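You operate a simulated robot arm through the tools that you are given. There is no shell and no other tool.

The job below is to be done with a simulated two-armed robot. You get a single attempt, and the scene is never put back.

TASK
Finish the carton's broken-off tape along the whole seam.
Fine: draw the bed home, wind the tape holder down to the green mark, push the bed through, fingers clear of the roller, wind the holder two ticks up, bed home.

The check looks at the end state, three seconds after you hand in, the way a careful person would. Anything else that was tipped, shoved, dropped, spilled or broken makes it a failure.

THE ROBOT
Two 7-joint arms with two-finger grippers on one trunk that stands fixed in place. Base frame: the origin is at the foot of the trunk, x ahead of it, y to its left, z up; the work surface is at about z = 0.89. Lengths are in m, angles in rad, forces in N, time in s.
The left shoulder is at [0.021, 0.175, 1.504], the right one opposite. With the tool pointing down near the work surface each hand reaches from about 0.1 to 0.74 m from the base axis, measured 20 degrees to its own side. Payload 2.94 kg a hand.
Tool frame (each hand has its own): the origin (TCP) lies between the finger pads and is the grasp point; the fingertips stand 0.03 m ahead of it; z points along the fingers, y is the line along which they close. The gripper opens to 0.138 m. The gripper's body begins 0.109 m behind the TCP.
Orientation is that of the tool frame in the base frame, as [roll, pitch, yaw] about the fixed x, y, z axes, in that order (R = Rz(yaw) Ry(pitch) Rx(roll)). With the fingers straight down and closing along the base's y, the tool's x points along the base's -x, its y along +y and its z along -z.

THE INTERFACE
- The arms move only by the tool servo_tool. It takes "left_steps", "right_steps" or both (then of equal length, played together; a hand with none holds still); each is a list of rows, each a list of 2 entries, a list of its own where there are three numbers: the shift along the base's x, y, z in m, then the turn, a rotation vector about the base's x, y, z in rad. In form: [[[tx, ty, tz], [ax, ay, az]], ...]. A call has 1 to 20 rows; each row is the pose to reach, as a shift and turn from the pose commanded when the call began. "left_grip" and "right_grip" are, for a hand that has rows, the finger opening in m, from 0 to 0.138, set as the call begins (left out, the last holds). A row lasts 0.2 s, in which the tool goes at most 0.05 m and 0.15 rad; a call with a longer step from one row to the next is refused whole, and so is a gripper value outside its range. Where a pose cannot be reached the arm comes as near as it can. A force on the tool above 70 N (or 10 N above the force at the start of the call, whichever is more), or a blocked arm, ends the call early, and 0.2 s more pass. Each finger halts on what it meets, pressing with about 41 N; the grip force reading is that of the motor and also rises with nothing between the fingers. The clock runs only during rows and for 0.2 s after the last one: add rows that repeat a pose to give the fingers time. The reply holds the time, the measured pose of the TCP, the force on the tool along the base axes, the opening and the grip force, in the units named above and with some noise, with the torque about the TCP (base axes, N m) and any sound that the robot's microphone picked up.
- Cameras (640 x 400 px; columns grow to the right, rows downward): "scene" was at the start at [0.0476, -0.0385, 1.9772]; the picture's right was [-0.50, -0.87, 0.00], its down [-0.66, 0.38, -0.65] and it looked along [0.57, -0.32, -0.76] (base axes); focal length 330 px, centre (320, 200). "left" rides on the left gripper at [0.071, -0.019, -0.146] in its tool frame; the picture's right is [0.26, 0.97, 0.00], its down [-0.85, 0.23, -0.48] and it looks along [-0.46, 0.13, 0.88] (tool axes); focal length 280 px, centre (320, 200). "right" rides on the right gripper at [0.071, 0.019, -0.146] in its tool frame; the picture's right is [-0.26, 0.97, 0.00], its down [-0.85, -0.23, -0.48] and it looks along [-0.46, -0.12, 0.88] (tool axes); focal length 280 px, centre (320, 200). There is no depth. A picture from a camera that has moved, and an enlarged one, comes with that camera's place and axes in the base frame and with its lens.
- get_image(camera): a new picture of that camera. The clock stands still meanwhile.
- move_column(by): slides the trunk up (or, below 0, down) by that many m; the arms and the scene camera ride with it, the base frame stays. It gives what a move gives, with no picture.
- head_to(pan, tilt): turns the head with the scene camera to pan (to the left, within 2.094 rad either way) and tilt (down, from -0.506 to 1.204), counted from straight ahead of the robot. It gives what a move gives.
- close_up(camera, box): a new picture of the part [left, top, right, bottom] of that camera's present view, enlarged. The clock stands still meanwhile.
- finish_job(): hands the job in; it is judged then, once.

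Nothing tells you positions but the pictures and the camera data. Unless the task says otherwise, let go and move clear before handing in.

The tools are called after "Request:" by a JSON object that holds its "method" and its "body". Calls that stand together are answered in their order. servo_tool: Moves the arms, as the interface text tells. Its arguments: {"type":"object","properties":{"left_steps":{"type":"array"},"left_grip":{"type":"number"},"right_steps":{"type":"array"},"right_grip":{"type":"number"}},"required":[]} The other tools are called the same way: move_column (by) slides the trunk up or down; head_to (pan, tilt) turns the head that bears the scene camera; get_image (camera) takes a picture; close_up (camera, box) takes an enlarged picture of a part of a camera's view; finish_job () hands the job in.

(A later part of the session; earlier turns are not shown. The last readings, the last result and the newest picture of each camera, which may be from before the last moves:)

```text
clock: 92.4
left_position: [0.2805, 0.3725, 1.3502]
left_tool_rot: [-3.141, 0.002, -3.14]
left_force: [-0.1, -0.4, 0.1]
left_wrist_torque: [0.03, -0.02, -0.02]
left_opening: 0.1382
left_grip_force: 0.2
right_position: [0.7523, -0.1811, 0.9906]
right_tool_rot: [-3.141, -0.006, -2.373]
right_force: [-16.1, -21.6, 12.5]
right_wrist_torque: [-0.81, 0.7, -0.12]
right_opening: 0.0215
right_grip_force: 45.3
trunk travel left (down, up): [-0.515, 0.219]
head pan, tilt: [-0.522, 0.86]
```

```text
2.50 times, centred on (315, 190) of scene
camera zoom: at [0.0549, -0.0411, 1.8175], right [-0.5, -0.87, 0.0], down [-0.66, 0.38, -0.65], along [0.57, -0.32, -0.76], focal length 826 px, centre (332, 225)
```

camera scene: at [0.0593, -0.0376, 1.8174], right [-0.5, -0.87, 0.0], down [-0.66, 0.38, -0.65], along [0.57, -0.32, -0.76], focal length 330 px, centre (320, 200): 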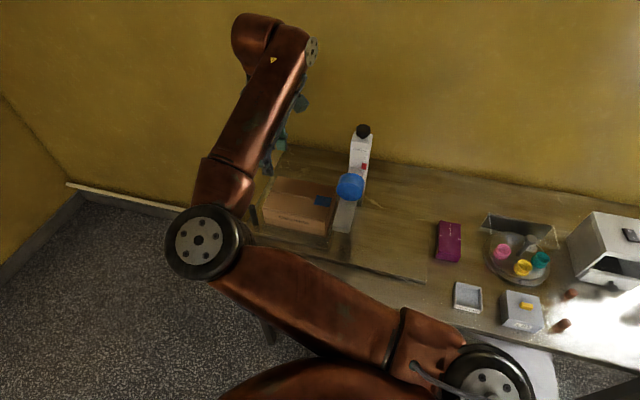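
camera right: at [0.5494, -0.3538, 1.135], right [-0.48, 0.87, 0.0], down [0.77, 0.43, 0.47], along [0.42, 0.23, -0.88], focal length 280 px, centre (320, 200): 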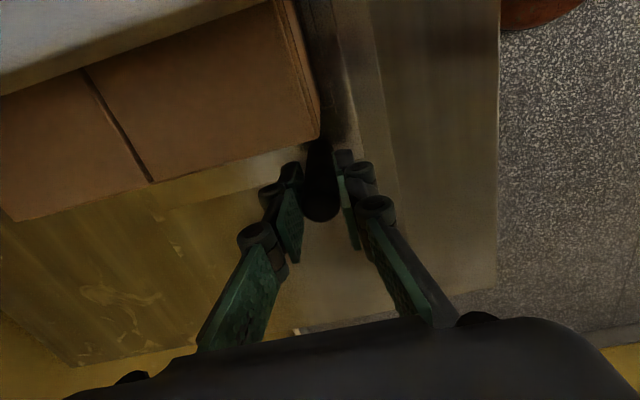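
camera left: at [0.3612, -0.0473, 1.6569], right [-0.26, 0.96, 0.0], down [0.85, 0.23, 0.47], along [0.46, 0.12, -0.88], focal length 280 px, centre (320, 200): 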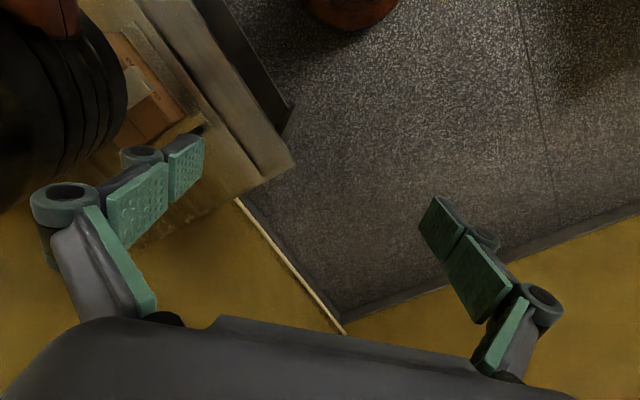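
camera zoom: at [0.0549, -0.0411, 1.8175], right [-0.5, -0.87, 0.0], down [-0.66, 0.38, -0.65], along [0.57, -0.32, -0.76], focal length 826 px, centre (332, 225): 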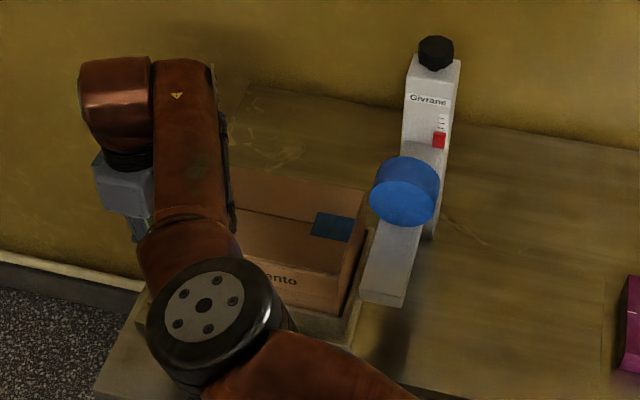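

Home again. I'll let go, rise, and return to the knob for another turn of about 2.2 rad (1.75 ticks).

Request:
{"method": "servo_tool", "body": {"right_steps": [[[-0.003, -0.003, 0], [0, 0, 0]], [[-0.003, -0.003, 0], [0, 0, 0]], [[-0.003, -0.003, 0], [0, 0, 0]], [[-0.003, -0.003, 0], [0, 0, 0]], [[-0.003, -0.003, 0.045], [0, 0, 0]], [[-0.003, -0.003, 0.09], [0, 0, 0]], [[-0.003, -0.003, 0.135], [0, 0, 0]], [[-0.003, -0.003, 0.18], [0, 0, 0]], [[-0.003, -0.003, 0.225], [0, 0, 0]], [[-0.003, -0.003, 0.27], [0, 0, 0]], [[-0.003, -0.003, 0.31], [0, 0, 0]]], "right_grip": 0.1}}

Request:
{"method": "servo_tool", "body": {"right_steps": [[[-0.007, -0.04, 0], [0, 0, 0.05]], [[-0.014, -0.08, 0], [0, 0, 0.1]], [[-0.021, -0.12, 0], [0, 0, 0.15]], [[-0.028, -0.16, 0], [0, 0, 0.2]], [[-0.035, -0.2, 0], [0, 0, 0.25]], [[-0.042, -0.24, 0], [0, 0, 0.3]], [[-0.049, -0.28, 0], [0, 0, 0.33]], [[-0.056, -0.32, 0], [0, 0, 0.33]], [[-0.063, -0.366, 0], [0, 0, 0.33]], [[-0.063, -0.366, 0], [0, 0, 0.33]]]}}

Request:
{"method": "get_image", "body": {"camera": "right"}}

```text
clock: 94.8
left_position: [0.2822, 0.3718, 1.3493]
left_tool_rot: [-3.142, 0.0, -3.139]
left_force: [0.2, 0.8, 0.1]
left_wrist_torque: [0.07, 0.02, 0.02]
left_opening: 0.1381
left_grip_force: 0.0
right_position: [0.7506, -0.1825, 1.2988]
right_tool_rot: [-3.14, -0.003, -2.371]
right_force: [1.0, -0.3, -0.4]
right_wrist_torque: [0.03, -0.02, 0.01]
right_opening: 0.1
right_grip_force: 0.0
trunk travel left (down, up): [-0.515, 0.219]
head pan, tilt: [-0.522, 0.86]
```

```text
clock: 97.0
left_position: [0.2836, 0.3758, 1.3488]
left_tool_rot: [-3.137, 0.0, -3.139]
left_force: [0.5, 0.6, -0.8]
left_wrist_torque: [-0.06, 0.01, 0.0]
left_opening: 0.138
left_grip_force: 0.2
right_position: [0.6885, -0.5451, 1.298]
right_tool_rot: [-3.139, -0.003, -2.039]
right_force: [0.6, 0.6, 0.2]
right_wrist_torque: [-0.08, 0.03, 0.02]
right_opening: 0.1
right_grip_force: 0.0
trunk travel left (down, up): [-0.515, 0.219]
head pan, tilt: [-0.522, 0.86]
```

```text
taken
camera right: at [0.6407, -0.5986, 1.4438], right [-0.74, 0.67, 0.0], down [0.59, 0.66, 0.47], along [0.32, 0.35, -0.88], focal length 280 px, centre (320, 200)
```

right: 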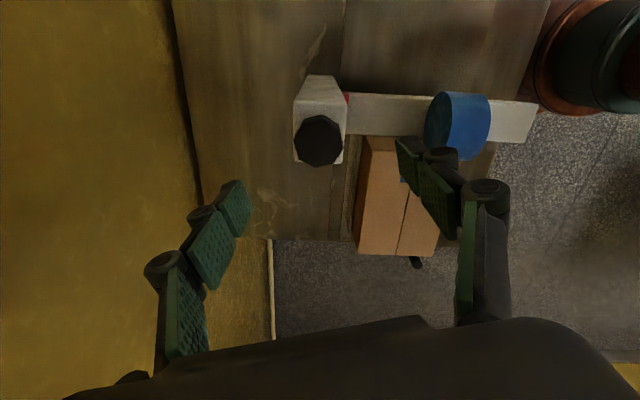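

Request:
{"method": "servo_tool", "body": {"right_steps": [[[-0.0005, -0.0042, -0.025], [0, 0, 0]], [[-0.0005, -0.0042, -0.05], [0, 0, 0]], [[-0.0005, -0.0042, -0.077], [0, 0, 0]], [[-0.0005, -0.0042, -0.077], [0, 0, 0]]]}}

Request:
{"method": "servo_tool", "body": {"right_steps": [[[0, 0, 0], [0, 0, 0]], [[0, 0, 0], [0, 0, 0]], [[0, 0, 0], [0, 0, 0]], [[0, 0, 0], [0, 0, 0]], [[0, 0, 0], [0, 0, 0]], [[0, 0, 0], [0, 0, 0]]], "right_grip": 0.0}}

Request:
{"method": "get_image", "body": {"camera": "right"}}

```text
clock: 98.0
left_position: [0.2823, 0.3741, 1.3489]
left_tool_rot: [-3.139, 0.0, -3.139]
left_force: [0.5, 0.5, -0.8]
left_wrist_torque: [0.0, 0.0, 0.01]
left_opening: 0.1381
left_grip_force: 0.0
right_position: [0.6879, -0.5498, 1.2207]
right_tool_rot: [-3.14, -0.001, -2.04]
right_force: [-0.2, 0.5, 0.3]
right_wrist_torque: [-0.01, -0.02, 0.01]
right_opening: 0.0998
right_grip_force: 0.2
trunk travel left (down, up): [-0.515, 0.219]
head pan, tilt: [-0.522, 0.86]
```

```text
clock: 99.4
left_position: [0.2832, 0.3735, 1.3499]
left_tool_rot: [-3.139, 0.0, -3.141]
left_force: [-0.3, -0.1, 0.0]
left_wrist_torque: [-0.01, 0.02, 0.04]
left_opening: 0.1377
left_grip_force: 0.1
right_position: [0.688, -0.5493, 1.2207]
right_tool_rot: [-3.139, -0.001, -2.041]
right_force: [0.9, 0.1, 1.0]
right_wrist_torque: [0.03, -0.17, 0.03]
right_opening: 0.0427
right_grip_force: 44.7
trunk travel left (down, up): [-0.515, 0.219]
head pan, tilt: [-0.522, 0.86]
```

```text
taken
camera right: at [0.6393, -0.6032, 1.3668], right [-0.74, 0.67, 0.0], down [0.59, 0.65, 0.47], along [0.32, 0.35, -0.88], focal length 280 px, centre (320, 200)
```

right: 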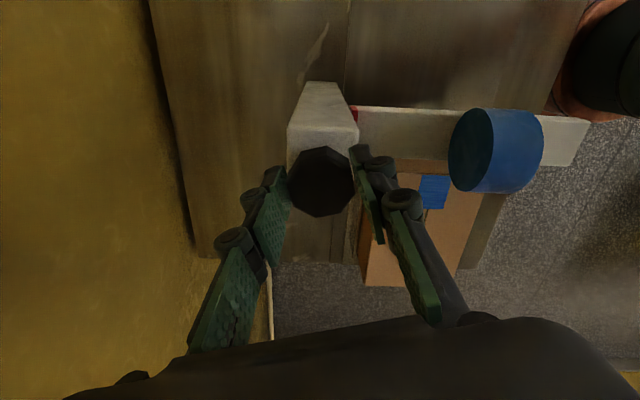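

Request:
{"method": "servo_tool", "body": {"right_steps": [[[0, 0, 0], [0, 0, -0.13]], [[0, 0, 0], [0, 0, -0.26]], [[0, 0, 0], [0, 0, -0.39]], [[0, 0, 0], [0, 0, -0.52]], [[0, 0, 0], [0, 0, -0.65]], [[0, 0, 0], [0, 0, -0.78]], [[0, 0, 0], [0, 0, -0.91]], [[0, 0, 0], [0, 0, -1.04]], [[0, 0, 0], [0, 0, -1.17]], [[0, 0, 0], [0, 0, -1.3]], [[0, 0, 0], [0, 0, -1.43]], [[0, 0, 0], [0, 0, -1.57]]]}}

Request:
{"method": "servo_tool", "body": {"right_steps": [[[0, 0, 0], [0, 0, -0.13]], [[0, 0, 0], [0, 0, -0.26]]]}}

Request:
{"method": "get_image", "body": {"camera": "right"}}

```text
clock: 102.0
left_position: [0.2828, 0.3755, 1.3491]
left_tool_rot: [-3.139, 0.0, -3.139]
left_force: [0.4, 0.0, 0.5]
left_wrist_torque: [-0.01, -0.01, -0.03]
left_opening: 0.1379
left_grip_force: 0.1
right_position: [0.6878, -0.5473, 1.2211]
right_tool_rot: [-3.142, -0.009, 2.674]
right_force: [-17.8, 23.9, -26.3]
right_wrist_torque: [0.63, 0.4, 0.02]
right_opening: 0.0427
right_grip_force: 45.3
trunk travel left (down, up): [-0.515, 0.219]
head pan, tilt: [-0.522, 0.86]
```

```text
clock: 102.6
left_position: [0.2847, 0.376, 1.3491]
left_tool_rot: [-3.14, -0.003, -3.14]
left_force: [-0.1, 0.3, 0.0]
left_wrist_torque: [0.02, -0.02, 0.0]
left_opening: 0.1379
left_grip_force: 0.0
right_position: [0.6882, -0.5451, 1.2204]
right_tool_rot: [-3.137, -0.008, 2.415]
right_force: [-15.0, 25.4, -29.1]
right_wrist_torque: [0.53, 0.86, 1.04]
right_opening: 0.043
right_grip_force: 45.1
trunk travel left (down, up): [-0.515, 0.219]
head pan, tilt: [-0.522, 0.86]
```

```text
taken
camera right: at [0.6498, -0.4849, 1.3667], right [0.84, 0.55, -0.01], down [0.49, -0.74, 0.47], along [0.25, -0.4, -0.88], focal length 280 px, centre (320, 200)
```

right: 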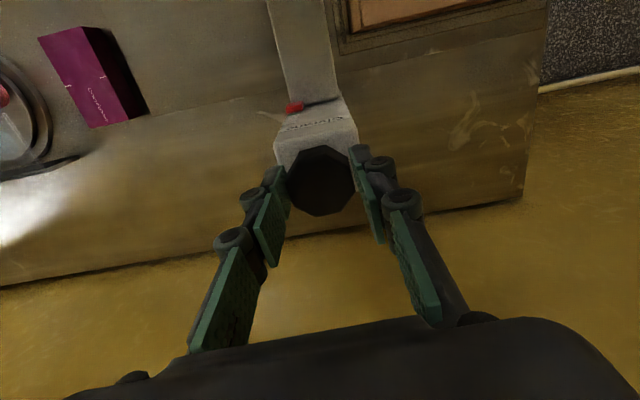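

Request:
{"method": "close_up", "body": {"camera": "right", "box": [265, 80, 365, 170]}}

Request:
{"method": "close_up", "body": {"camera": "right", "box": [275, 95, 315, 130]}}

```text
4.44 times, centred on (315, 125) of right
camera zoom: at [0.6498, -0.4849, 1.3667], right [0.84, 0.55, -0.01], down [0.49, -0.74, 0.47], along [0.25, -0.4, -0.88], focal length 1246 px, centre (342, 533)
```

zoom: 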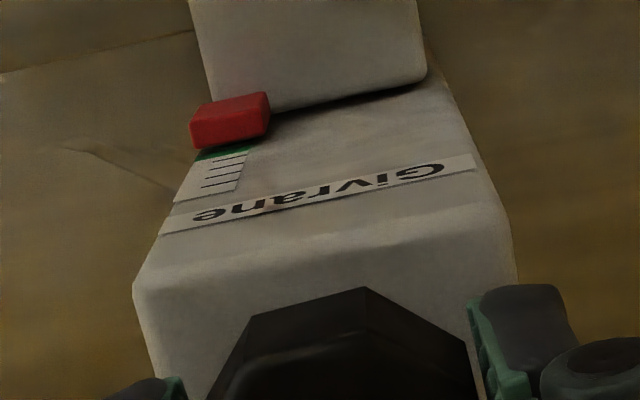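

```text
11.43 times, centred on (295, 112) of right
camera zoom: at [0.6498, -0.4849, 1.3667], right [0.84, 0.55, -0.01], down [0.49, -0.74, 0.47], along [0.25, -0.4, -0.88], focal length 3204 px, centre (606, 1200)
```

zoom: 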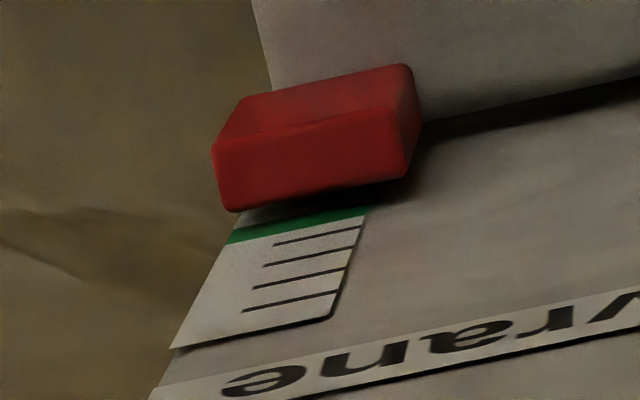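

Request:
{"method": "servo_tool", "body": {"right_steps": [[[0.001, -0.002, 0.001], [0, 0, -0.06]], [[0.001, -0.002, 0.001], [0, 0, -0.12]]]}}

Request:
{"method": "close_up", "body": {"camera": "right", "box": [265, 80, 365, 170]}}

Request:
{"method": "close_up", "body": {"camera": "right", "box": [275, 95, 315, 130]}}

```text
clock: 103.2
left_position: [0.2838, 0.3762, 1.3484]
left_tool_rot: [-3.139, -0.003, -3.139]
left_force: [0.2, 0.1, -0.5]
left_wrist_torque: [-0.01, -0.03, -0.01]
left_opening: 0.1379
left_grip_force: 0.0
right_position: [0.6906, -0.5475, 1.2198]
right_tool_rot: [-3.138, -0.011, 2.355]
right_force: [-14.6, 27.9, -33.8]
right_wrist_torque: [0.94, 0.41, 0.35]
right_opening: 0.0426
right_grip_force: 45.1
right hand out of reach, approached as far as the arm can: row 2
trunk travel left (down, up): [-0.515, 0.219]
head pan, tilt: [-0.522, 0.86]
```

```text
4.44 times, centred on (315, 125) of right
camera zoom: at [0.6552, -0.4841, 1.3665], right [0.87, 0.5, -0.01], down [0.44, -0.77, 0.47], along [0.23, -0.41, -0.88], focal length 1246 px, centre (342, 533)
```

zoom: 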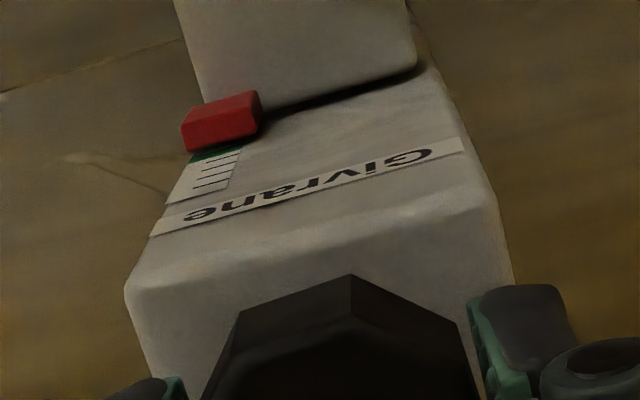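

```text
11.43 times, centred on (295, 112) of right
camera zoom: at [0.6552, -0.4841, 1.3665], right [0.87, 0.5, -0.01], down [0.44, -0.77, 0.47], along [0.23, -0.41, -0.88], focal length 3204 px, centre (606, 1200)
```

zoom: 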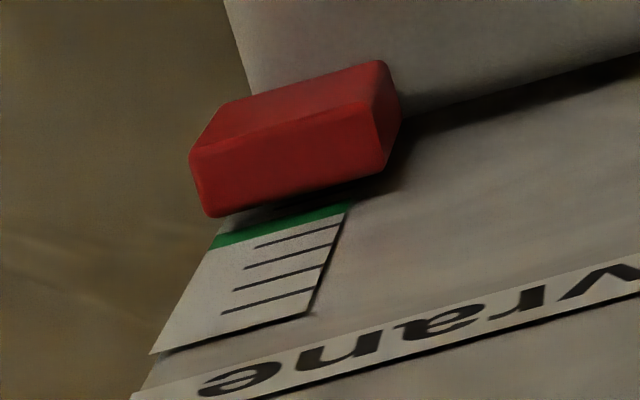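

The block's upper edge now meets the green, which the arm's wrist limit happened to coincide with. The roller should still be a couple of mm above the carton, so I'll regrip one flat over and turn another quarter tick.

Request:
{"method": "servo_tool", "body": {"right_steps": [[[-0.001, 0.001, 0], [0, 0, 0]], [[-0.001, 0.001, 0], [0, 0, 0]], [[-0.001, 0.001, 0], [0, 0, 0]], [[-0.002, 0.0, 0.03], [0, 0, 0]], [[-0.002, 0.0, 0.05], [0, 0, 0.13]], [[-0.002, 0.0, 0.05], [0, 0, 0.26]], [[-0.002, 0.0, 0.05], [0, 0, 0.39]], [[-0.002, 0.0, 0.05], [0, 0, 0.52]], [[-0.002, 0.0, 0.05], [0, 0, 0.65]], [[-0.002, 0.0, 0.05], [0, 0, 0.785]], [[-0.002, 0.0, 0.05], [0, 0, 0.785]]], "right_grip": 0.1}}

Request:
{"method": "get_image", "body": {"camera": "right"}}

```text
clock: 105.6
left_position: [0.283, 0.374, 1.3496]
left_tool_rot: [-3.14, -0.001, -3.14]
left_force: [-0.4, 0.1, -0.1]
left_wrist_torque: [-0.01, -0.02, -0.01]
left_opening: 0.1379
left_grip_force: 0.0
right_position: [0.6869, -0.5527, 1.2727]
right_tool_rot: [-3.142, -0.002, 3.141]
right_force: [0.2, -0.1, -0.7]
right_wrist_torque: [-0.03, 0.01, 0.03]
right_opening: 0.1
right_grip_force: 0.1
right hand out of reach, approached as far as the arm can: row 4
trunk travel left (down, up): [-0.515, 0.219]
head pan, tilt: [-0.522, 0.86]
```

```text
taken
camera right: at [0.6172, -0.5321, 1.4184], right [0.26, 0.96, 0.0], down [0.85, -0.23, 0.47], along [0.46, -0.13, -0.88], focal length 280 px, centre (320, 200)
```

right: 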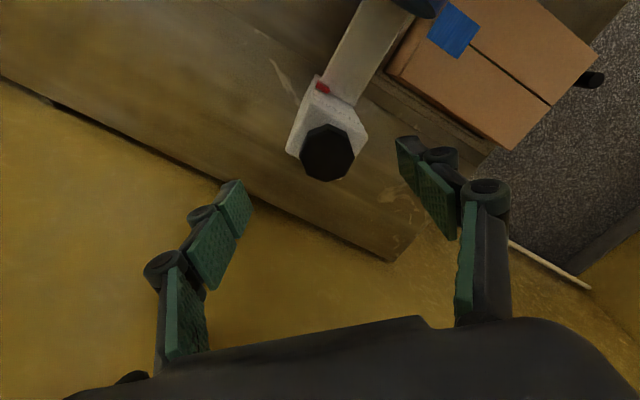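

Request:
{"method": "servo_tool", "body": {"right_steps": [[[0.001, 0.0035, -0.025], [0, 0, 0]], [[0.001, 0.0035, -0.052], [0, 0, 0]], [[0.001, 0.0035, -0.052], [0, 0, 0]]]}}

Request:
{"method": "servo_tool", "body": {"right_steps": [[[0, 0, 0], [0, 0, 0]], [[0, 0, 0], [0, 0, 0]], [[0, 0, 0], [0, 0, 0]], [[0, 0, 0], [0, 0, 0]], [[0, 0, 0], [0, 0, 0]], [[0, 0, 0], [0, 0, 0]]], "right_grip": 0.0}}

Request:
{"method": "servo_tool", "body": {"right_steps": [[[0, 0, 0], [0, 0, -0.1]], [[0, 0, 0], [0, 0, -0.2]], [[0, 0, 0], [0, 0, -0.314]]]}}

Request:
{"method": "close_up", "body": {"camera": "right", "box": [265, 80, 365, 170]}}

```text
clock: 106.4
left_position: [0.2828, 0.3754, 1.3491]
left_tool_rot: [-3.141, 0.0, -3.14]
left_force: [-0.8, 0.5, 0.3]
left_wrist_torque: [0.02, -0.01, 0.01]
left_opening: 0.1382
left_grip_force: 0.0
right_position: [0.6877, -0.5489, 1.2219]
right_tool_rot: [-3.139, -0.001, 3.137]
right_force: [-0.3, -0.4, 0.6]
right_wrist_torque: [-0.04, 0.01, -0.03]
right_opening: 0.1002
right_grip_force: 0.0
trunk travel left (down, up): [-0.515, 0.219]
head pan, tilt: [-0.522, 0.86]
```

```text
clock: 107.8
left_position: [0.2831, 0.3754, 1.35]
left_tool_rot: [-3.139, 0.002, -3.14]
left_force: [0.0, 0.0, 0.1]
left_wrist_torque: [0.01, -0.01, -0.05]
left_opening: 0.138
left_grip_force: 0.0
right_position: [0.6886, -0.5475, 1.2211]
right_tool_rot: [-3.14, -0.002, 3.14]
right_force: [-0.8, 4.5, -1.8]
right_wrist_torque: [0.24, 0.07, 0.04]
right_opening: 0.0428
right_grip_force: 45.0
trunk travel left (down, up): [-0.515, 0.219]
head pan, tilt: [-0.522, 0.86]
```

```text
clock: 108.6
left_position: [0.2827, 0.375, 1.3486]
left_tool_rot: [-3.138, -0.002, -3.14]
left_force: [0.1, 0.4, 0.6]
left_wrist_torque: [0.01, -0.02, -0.03]
left_opening: 0.1378
left_grip_force: 0.2
right_position: [0.6883, -0.5479, 1.2212]
right_tool_rot: [-3.14, 0.0, 2.824]
right_force: [-0.1, 6.6, 4.3]
right_wrist_torque: [0.28, 0.06, 0.59]
right_opening: 0.0433
right_grip_force: 45.2
trunk travel left (down, up): [-0.515, 0.219]
head pan, tilt: [-0.522, 0.86]
```

```text
4.44 times, centred on (315, 125) of right
camera zoom: at [0.6268, -0.5054, 1.3679], right [0.55, 0.83, 0.0], down [0.73, -0.48, 0.48], along [0.4, -0.26, -0.88], focal length 1246 px, centre (342, 533)
```

zoom: 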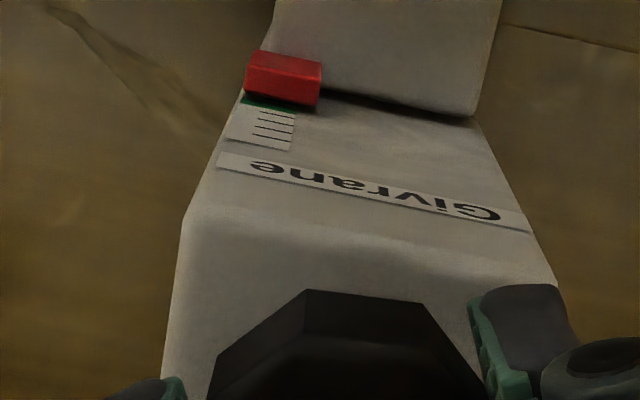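

The knob no longer turns (the fingers rode over its flats), so the holder is at its lower end stop with the block's top edge at the green. I'll release and inspect from the side.

Request:
{"method": "servo_tool", "body": {"right_steps": [[[0, 0, 0], [0, 0, 0.15]], [[0, 0, 0], [0, 0, 0.25]], [[0, 0, 0], [0, 0, 0.25]], [[0, 0, 0], [0, 0, 0.25]], [[0, 0, 0.04], [0, 0, 0.25]], [[0, 0, 0.08], [0, 0, 0.25]], [[-0.03, -0.01, 0.1], [0, 0, 0.3]], [[-0.07, -0.02, 0.1], [0, 0, 0.37]], [[-0.11, -0.03, 0.1], [0, 0, 0.44]], [[-0.15, -0.045, 0.1], [0, 0, 0.51]], [[-0.19, -0.06, 0.1], [0, 0, 0.58]], [[-0.23, -0.075, 0.1], [0, 0, 0.62]], [[-0.27, -0.09, 0.1], [0, 0, 0.62]], [[-0.31, -0.1, 0.1], [0, 0, 0.62]], [[-0.338, -0.11, 0.1], [0, 0, 0.62]]], "right_grip": 0.1}}

Request:
{"method": "servo_tool", "body": {"right_steps": [[[0, 0, -0.03], [0, -0.12, 0.03]], [[0, 0, -0.07], [0, -0.24, 0.06]], [[0, 0, -0.11], [0.01, -0.36, 0.09]], [[0, 0, -0.15], [0.02, -0.48, 0.12]], [[0, 0, -0.19], [0.03, -0.6, 0.15]], [[0, 0, -0.23], [0.03, -0.7, 0.18]], [[0, 0, -0.27], [0.03, -0.8, 0.18]], [[0, 0, -0.3], [0.04, -0.92, 0.18]], [[0, 0, -0.3], [0.04, -0.92, 0.18]]]}}

Request:
{"method": "get_image", "body": {"camera": "right"}}

```text
clock: 111.8
left_position: [0.2828, 0.3734, 1.3495]
left_tool_rot: [3.14, -0.001, -3.141]
left_force: [0.1, 1.0, 0.5]
left_wrist_torque: [0.05, -0.02, -0.02]
left_opening: 0.1378
left_grip_force: 0.1
right_position: [0.3512, -0.6589, 1.3191]
right_tool_rot: [-3.139, -0.002, -2.837]
right_force: [1.3, -0.3, -0.5]
right_wrist_torque: [-0.01, -0.05, -0.01]
right_opening: 0.0999
right_grip_force: 0.0
trunk travel left (down, up): [-0.515, 0.219]
head pan, tilt: [-0.522, 0.86]
```

```text
clock: 113.8
left_position: [0.2823, 0.3757, 1.3502]
left_tool_rot: [-3.141, 0.0, -3.14]
left_force: [-0.1, 0.8, -0.2]
left_wrist_torque: [-0.01, 0.05, 0.0]
left_opening: 0.1378
left_grip_force: 0.0
right_position: [0.3507, -0.6589, 1.0211]
right_tool_rot: [-2.709, 0.84, -2.45]
right_force: [-0.2, -0.3, -0.3]
right_wrist_torque: [-0.01, 0.01, 0.02]
right_opening: 0.1001
right_grip_force: 0.1
trunk travel left (down, up): [-0.515, 0.219]
head pan, tilt: [-0.522, 0.86]
```

```text
taken
camera right: at [0.1936, -0.6859, 1.0506], right [-0.19, 0.98, -0.08], down [0.14, 0.1, 0.98], along [0.97, 0.18, -0.16], focal length 280 px, centre (320, 200)
```

right: 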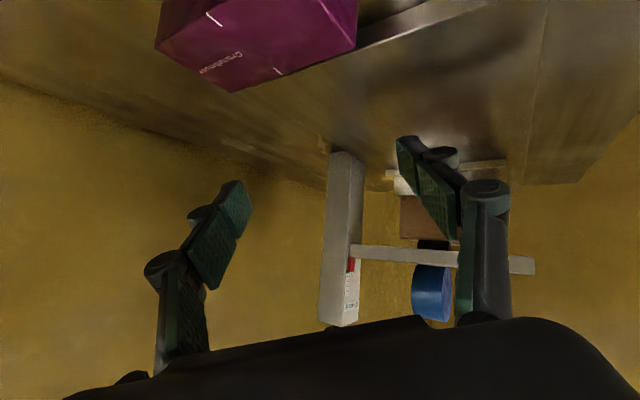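

Request:
{"method": "close_up", "body": {"camera": "right", "box": [340, 235, 370, 285]}}

Request:
{"method": "close_up", "body": {"camera": "right", "box": [395, 210, 455, 270]}}

Request:
{"method": "close_up", "body": {"camera": "right", "box": [330, 180, 490, 320]}}

```text
8.00 times, centred on (355, 260) of right
camera zoom: at [0.1936, -0.6859, 1.0506], right [-0.19, 0.98, -0.08], down [0.14, 0.1, 0.98], along [0.97, 0.18, -0.16], focal length 2243 px, centre (40, -280)
```

zoom: 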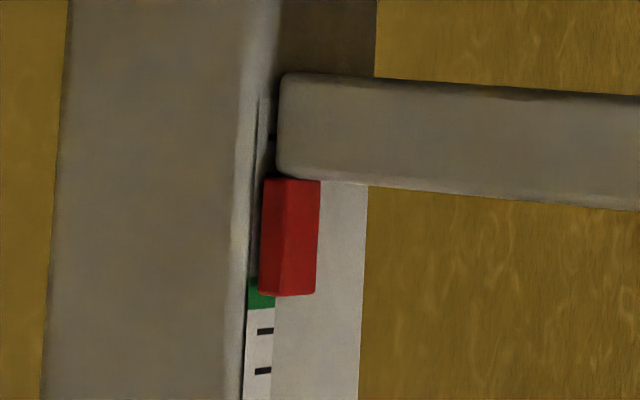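

```text
6.67 times, centred on (425, 240) of right
camera zoom: at [0.1936, -0.6859, 1.0506], right [-0.19, 0.98, -0.08], down [0.14, 0.1, 0.98], along [0.97, 0.18, -0.16], focal length 1869 px, centre (-380, -67)
```

zoom: 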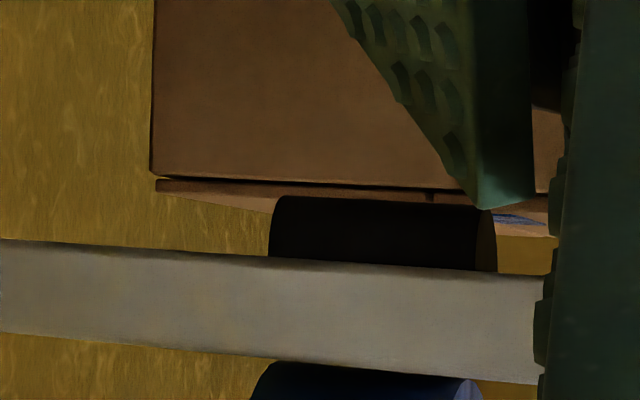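

```text
2.86 times, centred on (410, 250) of right
camera zoom: at [0.1936, -0.6859, 1.0506], right [-0.19, 0.98, -0.08], down [0.14, 0.1, 0.98], along [0.97, 0.18, -0.16], focal length 801 px, centre (63, 57)
```

zoom: 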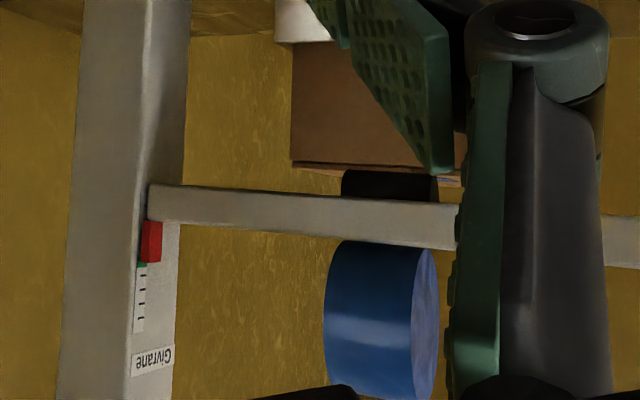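

Now the block's top edge sits mid-green at the holder's lower stop, and the roller bottom is level with the carton top within a couple of mm. I'll go push the bed through again.

Request:
{"method": "servo_tool", "body": {"right_steps": [[[0, 0, 0.03], [-0.005, 0.12, -0.02]], [[0, 0, 0.07], [-0.01, 0.24, -0.05]], [[0, 0, 0.11], [-0.016, 0.36, -0.075]], [[0, 0, 0.15], [-0.02, 0.48, -0.1]], [[0, 0, 0.19], [-0.026, 0.6, -0.125]], [[0, 0, 0.23], [-0.03, 0.71, -0.145]], [[0, 0, 0.27], [-0.036, 0.82, -0.165]], [[0, 0, 0.3], [-0.04, 0.92, -0.18]]], "right_grip": 0.08}}

Request:
{"method": "servo_tool", "body": {"right_steps": [[[0.031, 0.037, 0], [0, 0, 0.05]], [[0.062, 0.074, 0], [0, 0, 0.1]], [[0.093, 0.111, 0], [0, 0, 0.15]], [[0.124, 0.148, 0], [0, 0, 0.2]], [[0.155, 0.185, 0], [0, 0, 0.25]], [[0.186, 0.222, 0], [0, 0, 0.3]], [[0.217, 0.259, 0], [0, 0, 0.35]], [[0.248, 0.296, 0], [0, 0, 0.4]], [[0.279, 0.333, 0], [0, 0, 0.467]], [[0.31, 0.37, -0.01], [0, 0, 0.467]], [[0.341, 0.407, -0.02], [0, 0, 0.467]], [[0.372, 0.444, -0.04], [0, 0, 0.467]], [[0.402, 0.479, -0.06], [0, 0, 0.467]], [[0.402, 0.479, -0.1], [0, 0, 0.467]], [[0.402, 0.479, -0.15], [0, 0, 0.467]], [[0.402, 0.479, -0.2], [0, 0, 0.467]], [[0.402, 0.479, -0.22], [0, 0, 0.467]]]}}

Request:
{"method": "get_image", "body": {"camera": "right"}}

```text
clock: 115.6
left_position: [0.2837, 0.3744, 1.3499]
left_tool_rot: [-3.14, -0.002, -3.138]
left_force: [0.9, 1.0, 0.3]
left_wrist_torque: [0.03, 0.02, 0.02]
left_opening: 0.138
left_grip_force: 0.1
right_position: [0.3519, -0.6617, 1.3213]
right_tool_rot: [-3.14, -0.005, -2.84]
right_force: [-0.2, -0.5, 0.0]
right_wrist_torque: [0.01, -0.01, 0.01]
right_opening: 0.0803
right_grip_force: 0.0
trunk travel left (down, up): [-0.515, 0.219]
head pan, tilt: [-0.522, 0.86]
```

```text
refused: row 12 steps farther than a row can; nothing moved
```

```text
taken
camera right: at [0.2795, -0.662, 1.4674], right [-0.04, 1.0, 0.0], down [0.88, 0.03, 0.47], along [0.47, 0.01, -0.88], focal length 280 px, centre (320, 200)
```

right: 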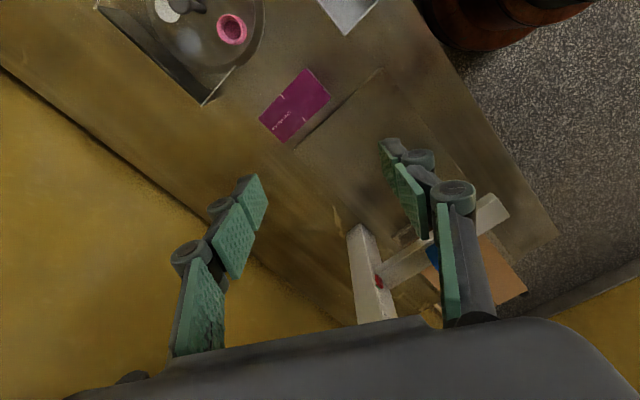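

Request:
{"method": "servo_tool", "body": {"right_steps": [[[0.031, 0.037, 0], [0, 0, 0.05]], [[0.062, 0.074, 0], [0, 0, 0.1]], [[0.093, 0.111, 0], [0, 0, 0.15]], [[0.124, 0.148, 0], [0, 0, 0.2]], [[0.155, 0.185, 0], [0, 0, 0.25]], [[0.186, 0.222, 0], [0, 0, 0.3]], [[0.217, 0.259, 0], [0, 0, 0.35]], [[0.248, 0.296, 0], [0, 0, 0.4]], [[0.279, 0.333, 0], [0, 0, 0.467]], [[0.31, 0.37, 0], [0, 0, 0.467]], [[0.341, 0.407, 0], [0, 0, 0.467]], [[0.372, 0.444, 0], [0, 0, 0.467]], [[0.402, 0.479, 0], [0, 0, 0.467]], [[0.402, 0.479, -0.05], [0, 0, 0.467]], [[0.402, 0.479, -0.1], [0, 0, 0.467]], [[0.402, 0.479, -0.15], [0, 0, 0.467]], [[0.402, 0.479, -0.2], [0, 0, 0.467]], [[0.402, 0.479, -0.22], [0, 0, 0.467]]]}}

Request:
{"method": "get_image", "body": {"camera": "right"}}

```text
clock: 119.4
left_position: [0.2829, 0.3734, 1.3503]
left_tool_rot: [-3.14, -0.002, -3.141]
left_force: [0.1, -0.4, 0.4]
left_wrist_torque: [-0.02, -0.02, 0.0]
left_opening: 0.1383
left_grip_force: 0.0
right_position: [0.7525, -0.1786, 1.1016]
right_tool_rot: [-3.14, -0.002, -2.371]
right_force: [-0.1, -0.6, -0.8]
right_wrist_torque: [0.03, 0.0, -0.01]
right_opening: 0.0801
right_grip_force: 0.0
right hand out of reach, approached as far as the arm can: row 13
trunk travel left (down, up): [-0.515, 0.219]
head pan, tilt: [-0.522, 0.86]
```

```text
taken
camera right: at [0.6886, -0.213, 1.2481], right [-0.48, 0.88, 0.0], down [0.77, 0.43, 0.47], along [0.42, 0.23, -0.88], focal length 280 px, centre (320, 200)
```

right: 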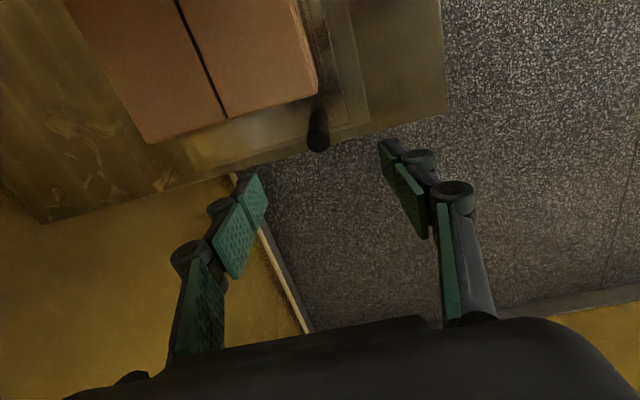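

Request:
{"method": "servo_tool", "body": {"right_steps": [[[0, 0, -0.045], [0, 0, 0]], [[0, 0, -0.09], [0, 0, 0]], [[0, 0, -0.117], [0, 0, 0]], [[0, 0, -0.117], [0, 0, 0]]]}}

Request:
{"method": "servo_tool", "body": {"right_steps": [[[0, 0, 0], [0, 0, 0]], [[0, 0, 0], [0, 0, 0]], [[0, 0, 0], [0, 0, 0]], [[0, 0, 0], [0, 0, 0]], [[0, 0, 0], [0, 0, 0]], [[0, 0, 0], [0, 0, 0]]], "right_grip": 0.0}}

Request:
{"method": "servo_tool", "body": {"right_steps": [[[-0.0106, -0.0106, 0], [0, 0, 0]], [[-0.0212, -0.0212, 0], [0, 0, 0]], [[-0.0318, -0.0318, 0], [0, 0, 0]], [[-0.0424, -0.0424, 0], [0, 0, 0]], [[-0.053, -0.053, 0], [0, 0, 0]]]}}

Request:
{"method": "close_up", "body": {"camera": "scene", "box": [250, 110, 400, 260]}}

```text
clock: 120.4
left_position: [0.2838, 0.3742, 1.3511]
left_tool_rot: [-3.139, 0.001, -3.139]
left_force: [0.0, 0.6, 0.3]
left_wrist_torque: [-0.02, -0.01, 0.0]
left_opening: 0.1378
left_grip_force: 0.0
right_position: [0.7529, -0.1798, 0.9839]
right_tool_rot: [-3.139, -0.001, -2.371]
right_force: [0.4, -0.6, -0.6]
right_wrist_torque: [-0.01, 0.01, -0.01]
right_opening: 0.0804
right_grip_force: 0.1
trunk travel left (down, up): [-0.515, 0.219]
head pan, tilt: [-0.522, 0.86]
```

```text
clock: 121.8
left_position: [0.2838, 0.3733, 1.3501]
left_tool_rot: [-3.138, 0.0, -3.141]
left_force: [-0.7, 0.0, -0.3]
left_wrist_torque: [0.0, -0.01, 0.0]
left_opening: 0.1379
left_grip_force: 0.1
right_position: [0.7539, -0.1795, 0.9844]
right_tool_rot: [-3.139, -0.002, -2.374]
right_force: [4.7, -4.1, -0.2]
right_wrist_torque: [-0.1, -0.11, -0.03]
right_opening: 0.0213
right_grip_force: 45.3
trunk travel left (down, up): [-0.515, 0.219]
head pan, tilt: [-0.522, 0.86]
```

```text
clock: 123.0
left_position: [0.2831, 0.372, 1.3492]
left_tool_rot: [-3.14, -0.001, -3.139]
left_force: [0.2, -0.4, 0.8]
left_wrist_torque: [0.0, 0.0, -0.02]
left_opening: 0.138
left_grip_force: 0.1
right_position: [0.7008, -0.2328, 0.9849]
right_tool_rot: [-3.138, -0.002, -2.371]
right_force: [3.8, -1.3, 10.0]
right_wrist_torque: [-0.16, -0.24, 0.01]
right_opening: 0.0214
right_grip_force: 44.9
trunk travel left (down, up): [-0.515, 0.219]
head pan, tilt: [-0.522, 0.86]
```

```text
2.67 times, centred on (325, 185) of scene
camera zoom: at [0.0586, -0.0375, 1.8176], right [-0.5, -0.87, 0.0], down [-0.66, 0.38, -0.65], along [0.57, -0.32, -0.76], focal length 881 px, centre (307, 240)
```

zoom: 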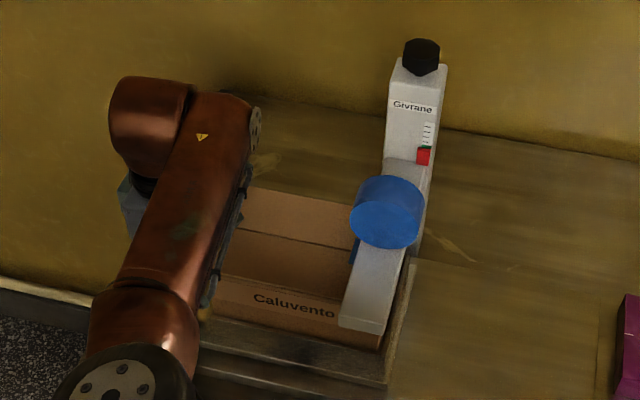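

Request:
{"method": "servo_tool", "body": {"right_steps": [[[-0.0071, -0.0071, 0], [0, 0, 0]], [[-0.0141, -0.0141, 0], [0, 0, 0]], [[-0.0212, -0.0212, 0], [0, 0, 0]], [[-0.0283, -0.0283, 0], [0, 0, 0]], [[-0.0354, -0.0354, 0], [0, 0, 0]]]}}

Request:
{"method": "close_up", "body": {"camera": "scene", "box": [290, 150, 400, 260]}}

```text
clock: 124.2
left_position: [0.2837, 0.3726, 1.3495]
left_tool_rot: [3.142, -0.002, -3.139]
left_force: [-0.4, 0.0, 0.1]
left_wrist_torque: [0.0, 0.02, -0.02]
left_opening: 0.1379
left_grip_force: 0.1
right_position: [0.6638, -0.2695, 0.9844]
right_tool_rot: [-3.139, -0.001, -2.372]
right_force: [9.0, -5.9, 5.5]
right_wrist_torque: [0.09, -0.65, -0.05]
right_opening: 0.0216
right_grip_force: 45.0
trunk travel left (down, up): [-0.515, 0.219]
head pan, tilt: [-0.522, 0.86]
```

```text
3.64 times, centred on (345, 205) of scene
camera zoom: at [0.06, -0.0385, 1.8174], right [-0.5, -0.87, 0.0], down [-0.66, 0.38, -0.65], along [0.56, -0.32, -0.76], focal length 1202 px, centre (229, 182)
```

zoom: 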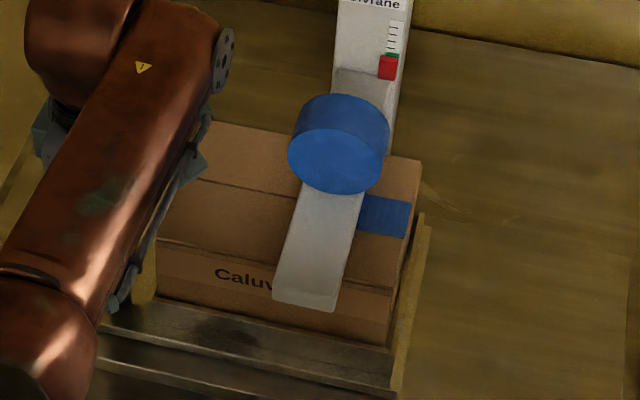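

Request:
{"method": "servo_tool", "body": {"right_steps": [[[-0.005, -0.009, 0], [-0.071, 0.071, 0]], [[-0.0121, -0.0161, 0], [-0.141, 0.141, 0]], [[-0.0192, -0.0232, 0], [-0.212, 0.212, 0]], [[-0.0263, -0.0303, 0], [-0.283, 0.283, 0]], [[-0.0334, -0.0374, 0], [-0.354, 0.354, 0]]]}}

Request:
{"method": "close_up", "body": {"camera": "scene", "box": [290, 150, 400, 260]}}

Request:
{"method": "get_image", "body": {"camera": "right"}}

```text
clock: 125.4
left_position: [0.2838, 0.3756, 1.3498]
left_tool_rot: [-3.139, 0.0, -3.141]
left_force: [0.2, -0.6, 0.1]
left_wrist_torque: [-0.01, -0.03, -0.03]
left_opening: 0.1381
left_grip_force: 0.1
right_position: [0.6286, -0.3039, 0.9824]
right_tool_rot: [-3.137, -0.504, -2.371]
right_force: [-1.7, 5.4, -11.0]
right_wrist_torque: [1.14, -0.93, -0.04]
right_opening: 0.0212
right_grip_force: 44.9
trunk travel left (down, up): [-0.515, 0.219]
head pan, tilt: [-0.522, 0.86]
```

```text
3.64 times, centred on (345, 205) of scene
camera zoom: at [0.06, -0.0374, 1.8173], right [-0.5, -0.87, 0.0], down [-0.66, 0.38, -0.65], along [0.56, -0.32, -0.76], focal length 1202 px, centre (229, 182)
```

zoom: 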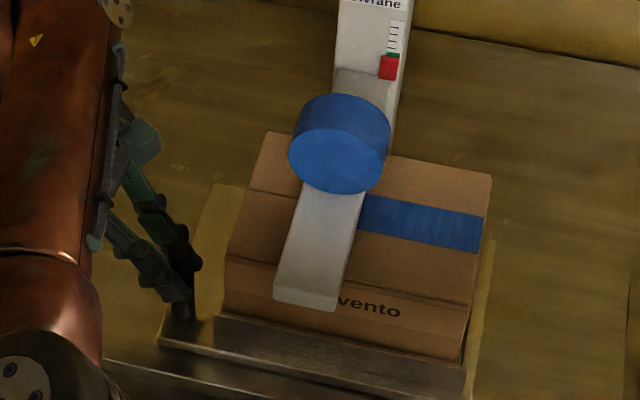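

```text
taken
camera right: at [0.6213, -0.2832, 1.1436], right [-0.51, 0.85, -0.13], down [0.86, 0.51, 0.01], along [0.07, -0.11, -0.99], focal length 280 px, centre (320, 200)
```

right: 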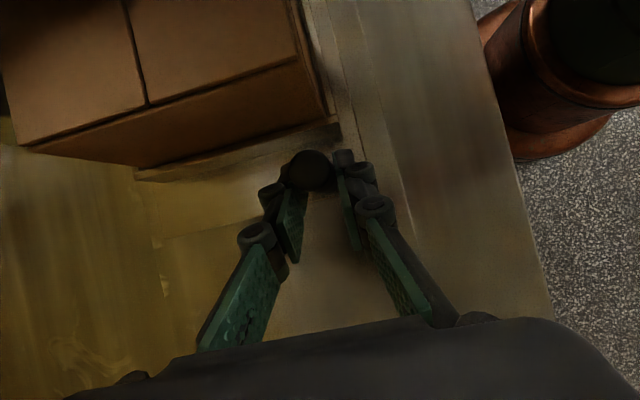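

The tape is being laid now. I'll continue pushing with the hand leaning away.

Request:
{"method": "servo_tool", "body": {"right_steps": [[[-0.0071, -0.0071, 0], [0, 0, 0]], [[-0.0141, -0.0141, 0], [0, 0, 0]], [[-0.0212, -0.0212, 0], [0, 0, 0]], [[-0.0283, -0.0283, 0], [0, 0, 0]], [[-0.0354, -0.0354, 0], [0, 0, 0]]]}}

Request:
{"method": "close_up", "body": {"camera": "scene", "box": [290, 150, 400, 260]}}

Request:
{"method": "get_image", "body": {"camera": "right"}}

```text
clock: 126.6
left_position: [0.2828, 0.3757, 1.3497]
left_tool_rot: [-3.139, -0.002, -3.14]
left_force: [0.2, 0.6, 0.5]
left_wrist_torque: [0.01, 0.01, 0.0]
left_opening: 0.1379
left_grip_force: 0.0
right_position: [0.5939, -0.3399, 0.9826]
right_tool_rot: [-3.133, -0.504, -2.374]
right_force: [-12.3, 14.8, -19.1]
right_wrist_torque: [0.07, 0.51, -0.28]
right_opening: 0.0212
right_grip_force: 45.4
trunk travel left (down, up): [-0.515, 0.219]
head pan, tilt: [-0.522, 0.86]
```

```text
3.64 times, centred on (345, 205) of scene
camera zoom: at [0.0593, -0.0362, 1.8174], right [-0.5, -0.87, 0.0], down [-0.66, 0.38, -0.65], along [0.57, -0.33, -0.76], focal length 1202 px, centre (229, 182)
```

zoom: 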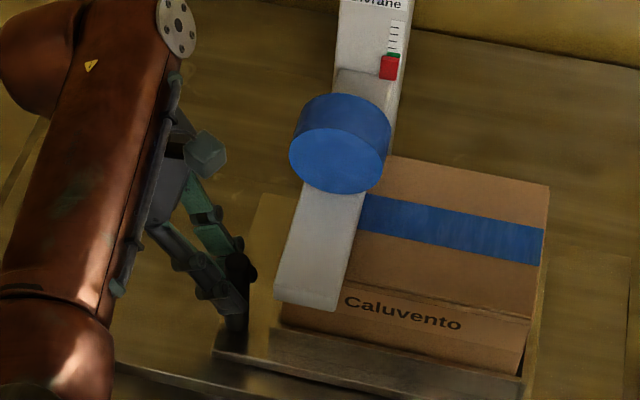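

```text
taken
camera right: at [0.586, -0.3182, 1.1437], right [-0.51, 0.85, -0.13], down [0.86, 0.51, 0.01], along [0.07, -0.11, -0.99], focal length 280 px, centre (320, 200)
```

right: 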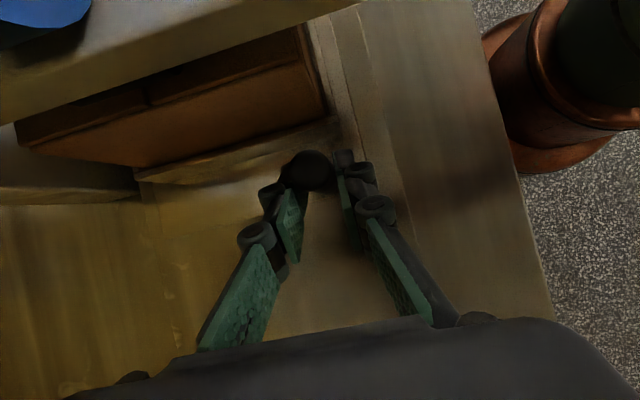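

Request:
{"method": "servo_tool", "body": {"right_steps": [[[-0.0085, -0.0055, -0.001], [0, 0, 0]], [[-0.0171, -0.0111, -0.002], [0, 0, 0]], [[-0.0242, -0.0182, -0.002], [0, 0, 0]]]}}

Request:
{"method": "close_up", "body": {"camera": "scene", "box": [290, 150, 400, 260]}}

Request:
{"method": "get_image", "body": {"camera": "right"}}

```text
clock: 127.4
left_position: [0.2843, 0.3739, 1.3492]
left_tool_rot: [-3.14, -0.002, -3.139]
left_force: [0.1, 0.2, 0.6]
left_wrist_torque: [0.03, -0.05, 0.04]
left_opening: 0.138
left_grip_force: 0.2
right_position: [0.5721, -0.3605, 0.9837]
right_tool_rot: [-3.129, -0.503, -2.376]
right_force: [0.9, 3.0, -15.2]
right_wrist_torque: [0.06, -0.13, -0.11]
right_opening: 0.0212
right_grip_force: 44.9
trunk travel left (down, up): [-0.515, 0.219]
head pan, tilt: [-0.522, 0.86]
```

```text
3.64 times, centred on (345, 205) of scene
camera zoom: at [0.061, -0.0382, 1.8174], right [-0.5, -0.87, 0.0], down [-0.66, 0.38, -0.65], along [0.56, -0.32, -0.76], focal length 1202 px, centre (229, 182)
```

zoom: 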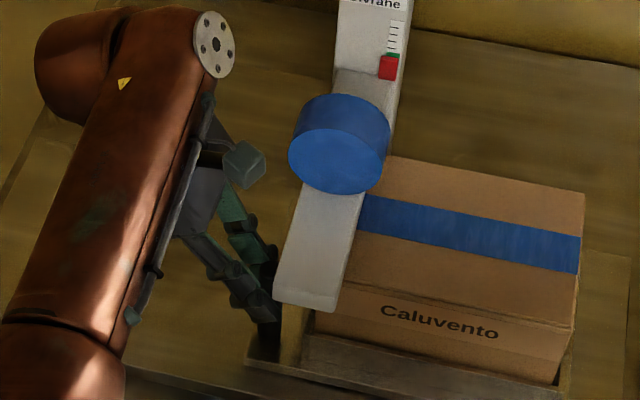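

```text
taken
camera right: at [0.5633, -0.3394, 1.1437], right [-0.51, 0.85, -0.14], down [0.86, 0.51, 0.01], along [0.08, -0.11, -0.99], focal length 280 px, centre (320, 200)
```

right: 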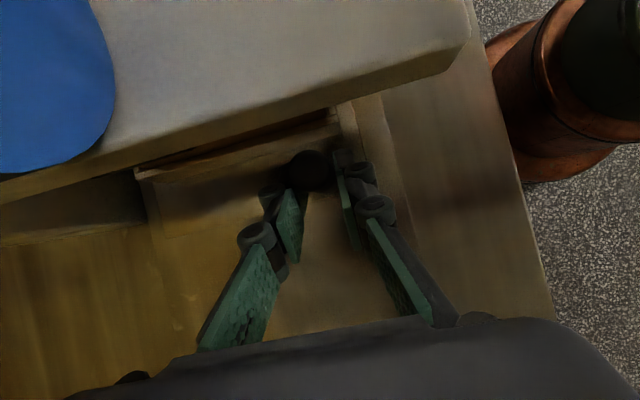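

Request:
{"method": "servo_tool", "body": {"right_steps": [[[-0.0071, -0.0071, -0.001], [0, 0, 0]], [[-0.0141, -0.0141, -0.001], [0, 0, 0]]]}}

Request:
{"method": "close_up", "body": {"camera": "scene", "box": [290, 150, 400, 260]}}

Request:
{"method": "get_image", "body": {"camera": "right"}}

```text
clock: 128.0
left_position: [0.2865, 0.3786, 1.3468]
left_tool_rot: [-3.137, -0.004, -3.14]
left_force: [0.1, -0.3, 0.5]
left_wrist_torque: [-0.02, -0.01, -0.01]
left_opening: 0.1381
left_grip_force: 0.0
right_position: [0.5633, -0.3698, 0.9839]
right_tool_rot: [-3.122, -0.499, -2.372]
right_force: [24.5, 14.4, 1.5]
right_wrist_torque: [0.24, -0.1, -0.1]
right_opening: 0.0217
right_grip_force: 45.2
trunk travel left (down, up): [-0.515, 0.219]
head pan, tilt: [-0.522, 0.86]
```

```text
3.64 times, centred on (345, 205) of scene
camera zoom: at [0.0649, -0.0322, 1.8176], right [-0.49, -0.87, 0.0], down [-0.66, 0.37, -0.65], along [0.56, -0.33, -0.76], focal length 1202 px, centre (229, 182)
```

zoom: 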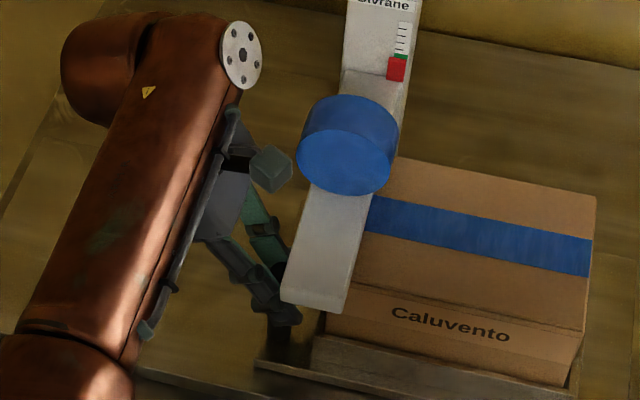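

```text
taken
camera right: at [0.553, -0.3484, 1.145], right [-0.51, 0.85, -0.14], down [0.85, 0.52, 0.02], along [0.09, -0.11, -0.99], focal length 280 px, centre (320, 200)
```

right: 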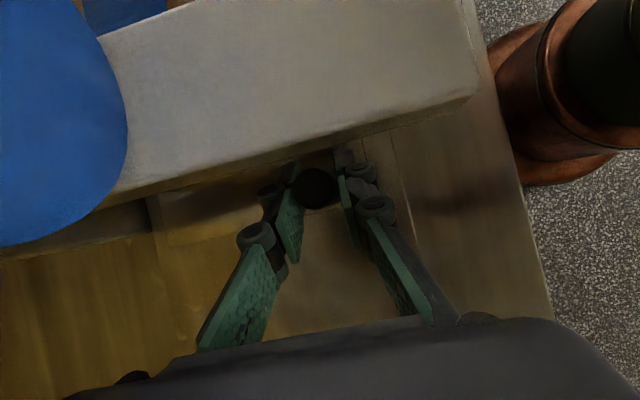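

Request:
{"method": "servo_tool", "body": {"right_steps": [[[-0.003, -0.003, 0], [0, 0, 0]], [[-0.003, -0.003, 0], [0, 0, 0]]]}}

Request:
{"method": "get_image", "body": {"camera": "right"}}

Request:
{"method": "close_up", "body": {"camera": "scene", "box": [290, 150, 400, 260]}}

```text
clock: 128.6
left_position: [0.2845, 0.3736, 1.3488]
left_tool_rot: [-3.14, -0.002, -3.141]
left_force: [-0.6, 0.0, 0.0]
left_wrist_torque: [-0.03, 0.01, 0.02]
left_opening: 0.1377
left_grip_force: 0.1
right_position: [0.5536, -0.3786, 0.9827]
right_tool_rot: [-3.127, -0.504, -2.379]
right_force: [18.8, -3.6, 12.6]
right_wrist_torque: [0.14, -0.14, -0.23]
right_opening: 0.0203
right_grip_force: 45.2
trunk travel left (down, up): [-0.515, 0.219]
head pan, tilt: [-0.522, 0.86]
```

```text
taken
camera right: at [0.5454, -0.3565, 1.1436], right [-0.51, 0.85, -0.14], down [0.86, 0.51, 0.01], along [0.08, -0.12, -0.99], focal length 280 px, centre (320, 200)
```

right: 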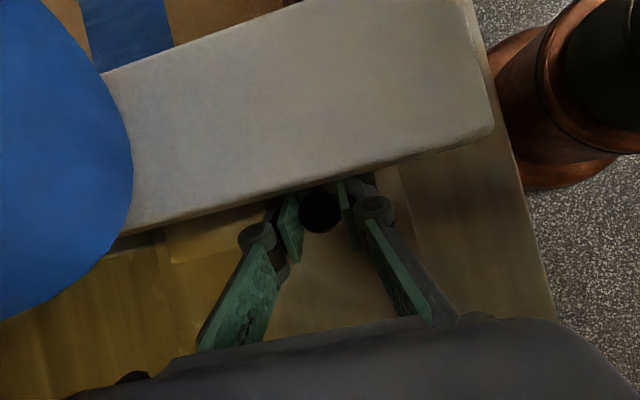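

```text
3.64 times, centred on (345, 205) of scene
camera zoom: at [0.0603, -0.0369, 1.8176], right [-0.5, -0.87, 0.0], down [-0.66, 0.38, -0.65], along [0.56, -0.33, -0.76], focal length 1202 px, centre (229, 182)
```

zoom: 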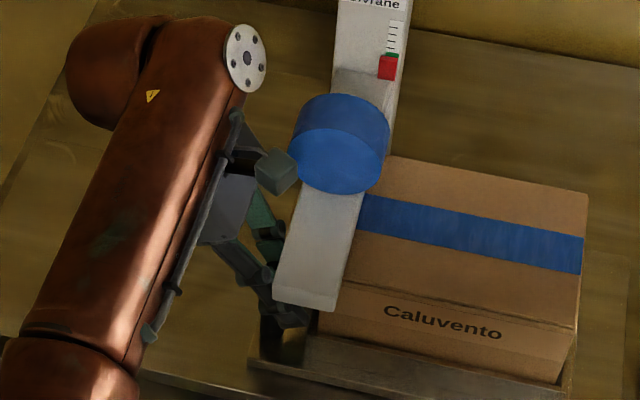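

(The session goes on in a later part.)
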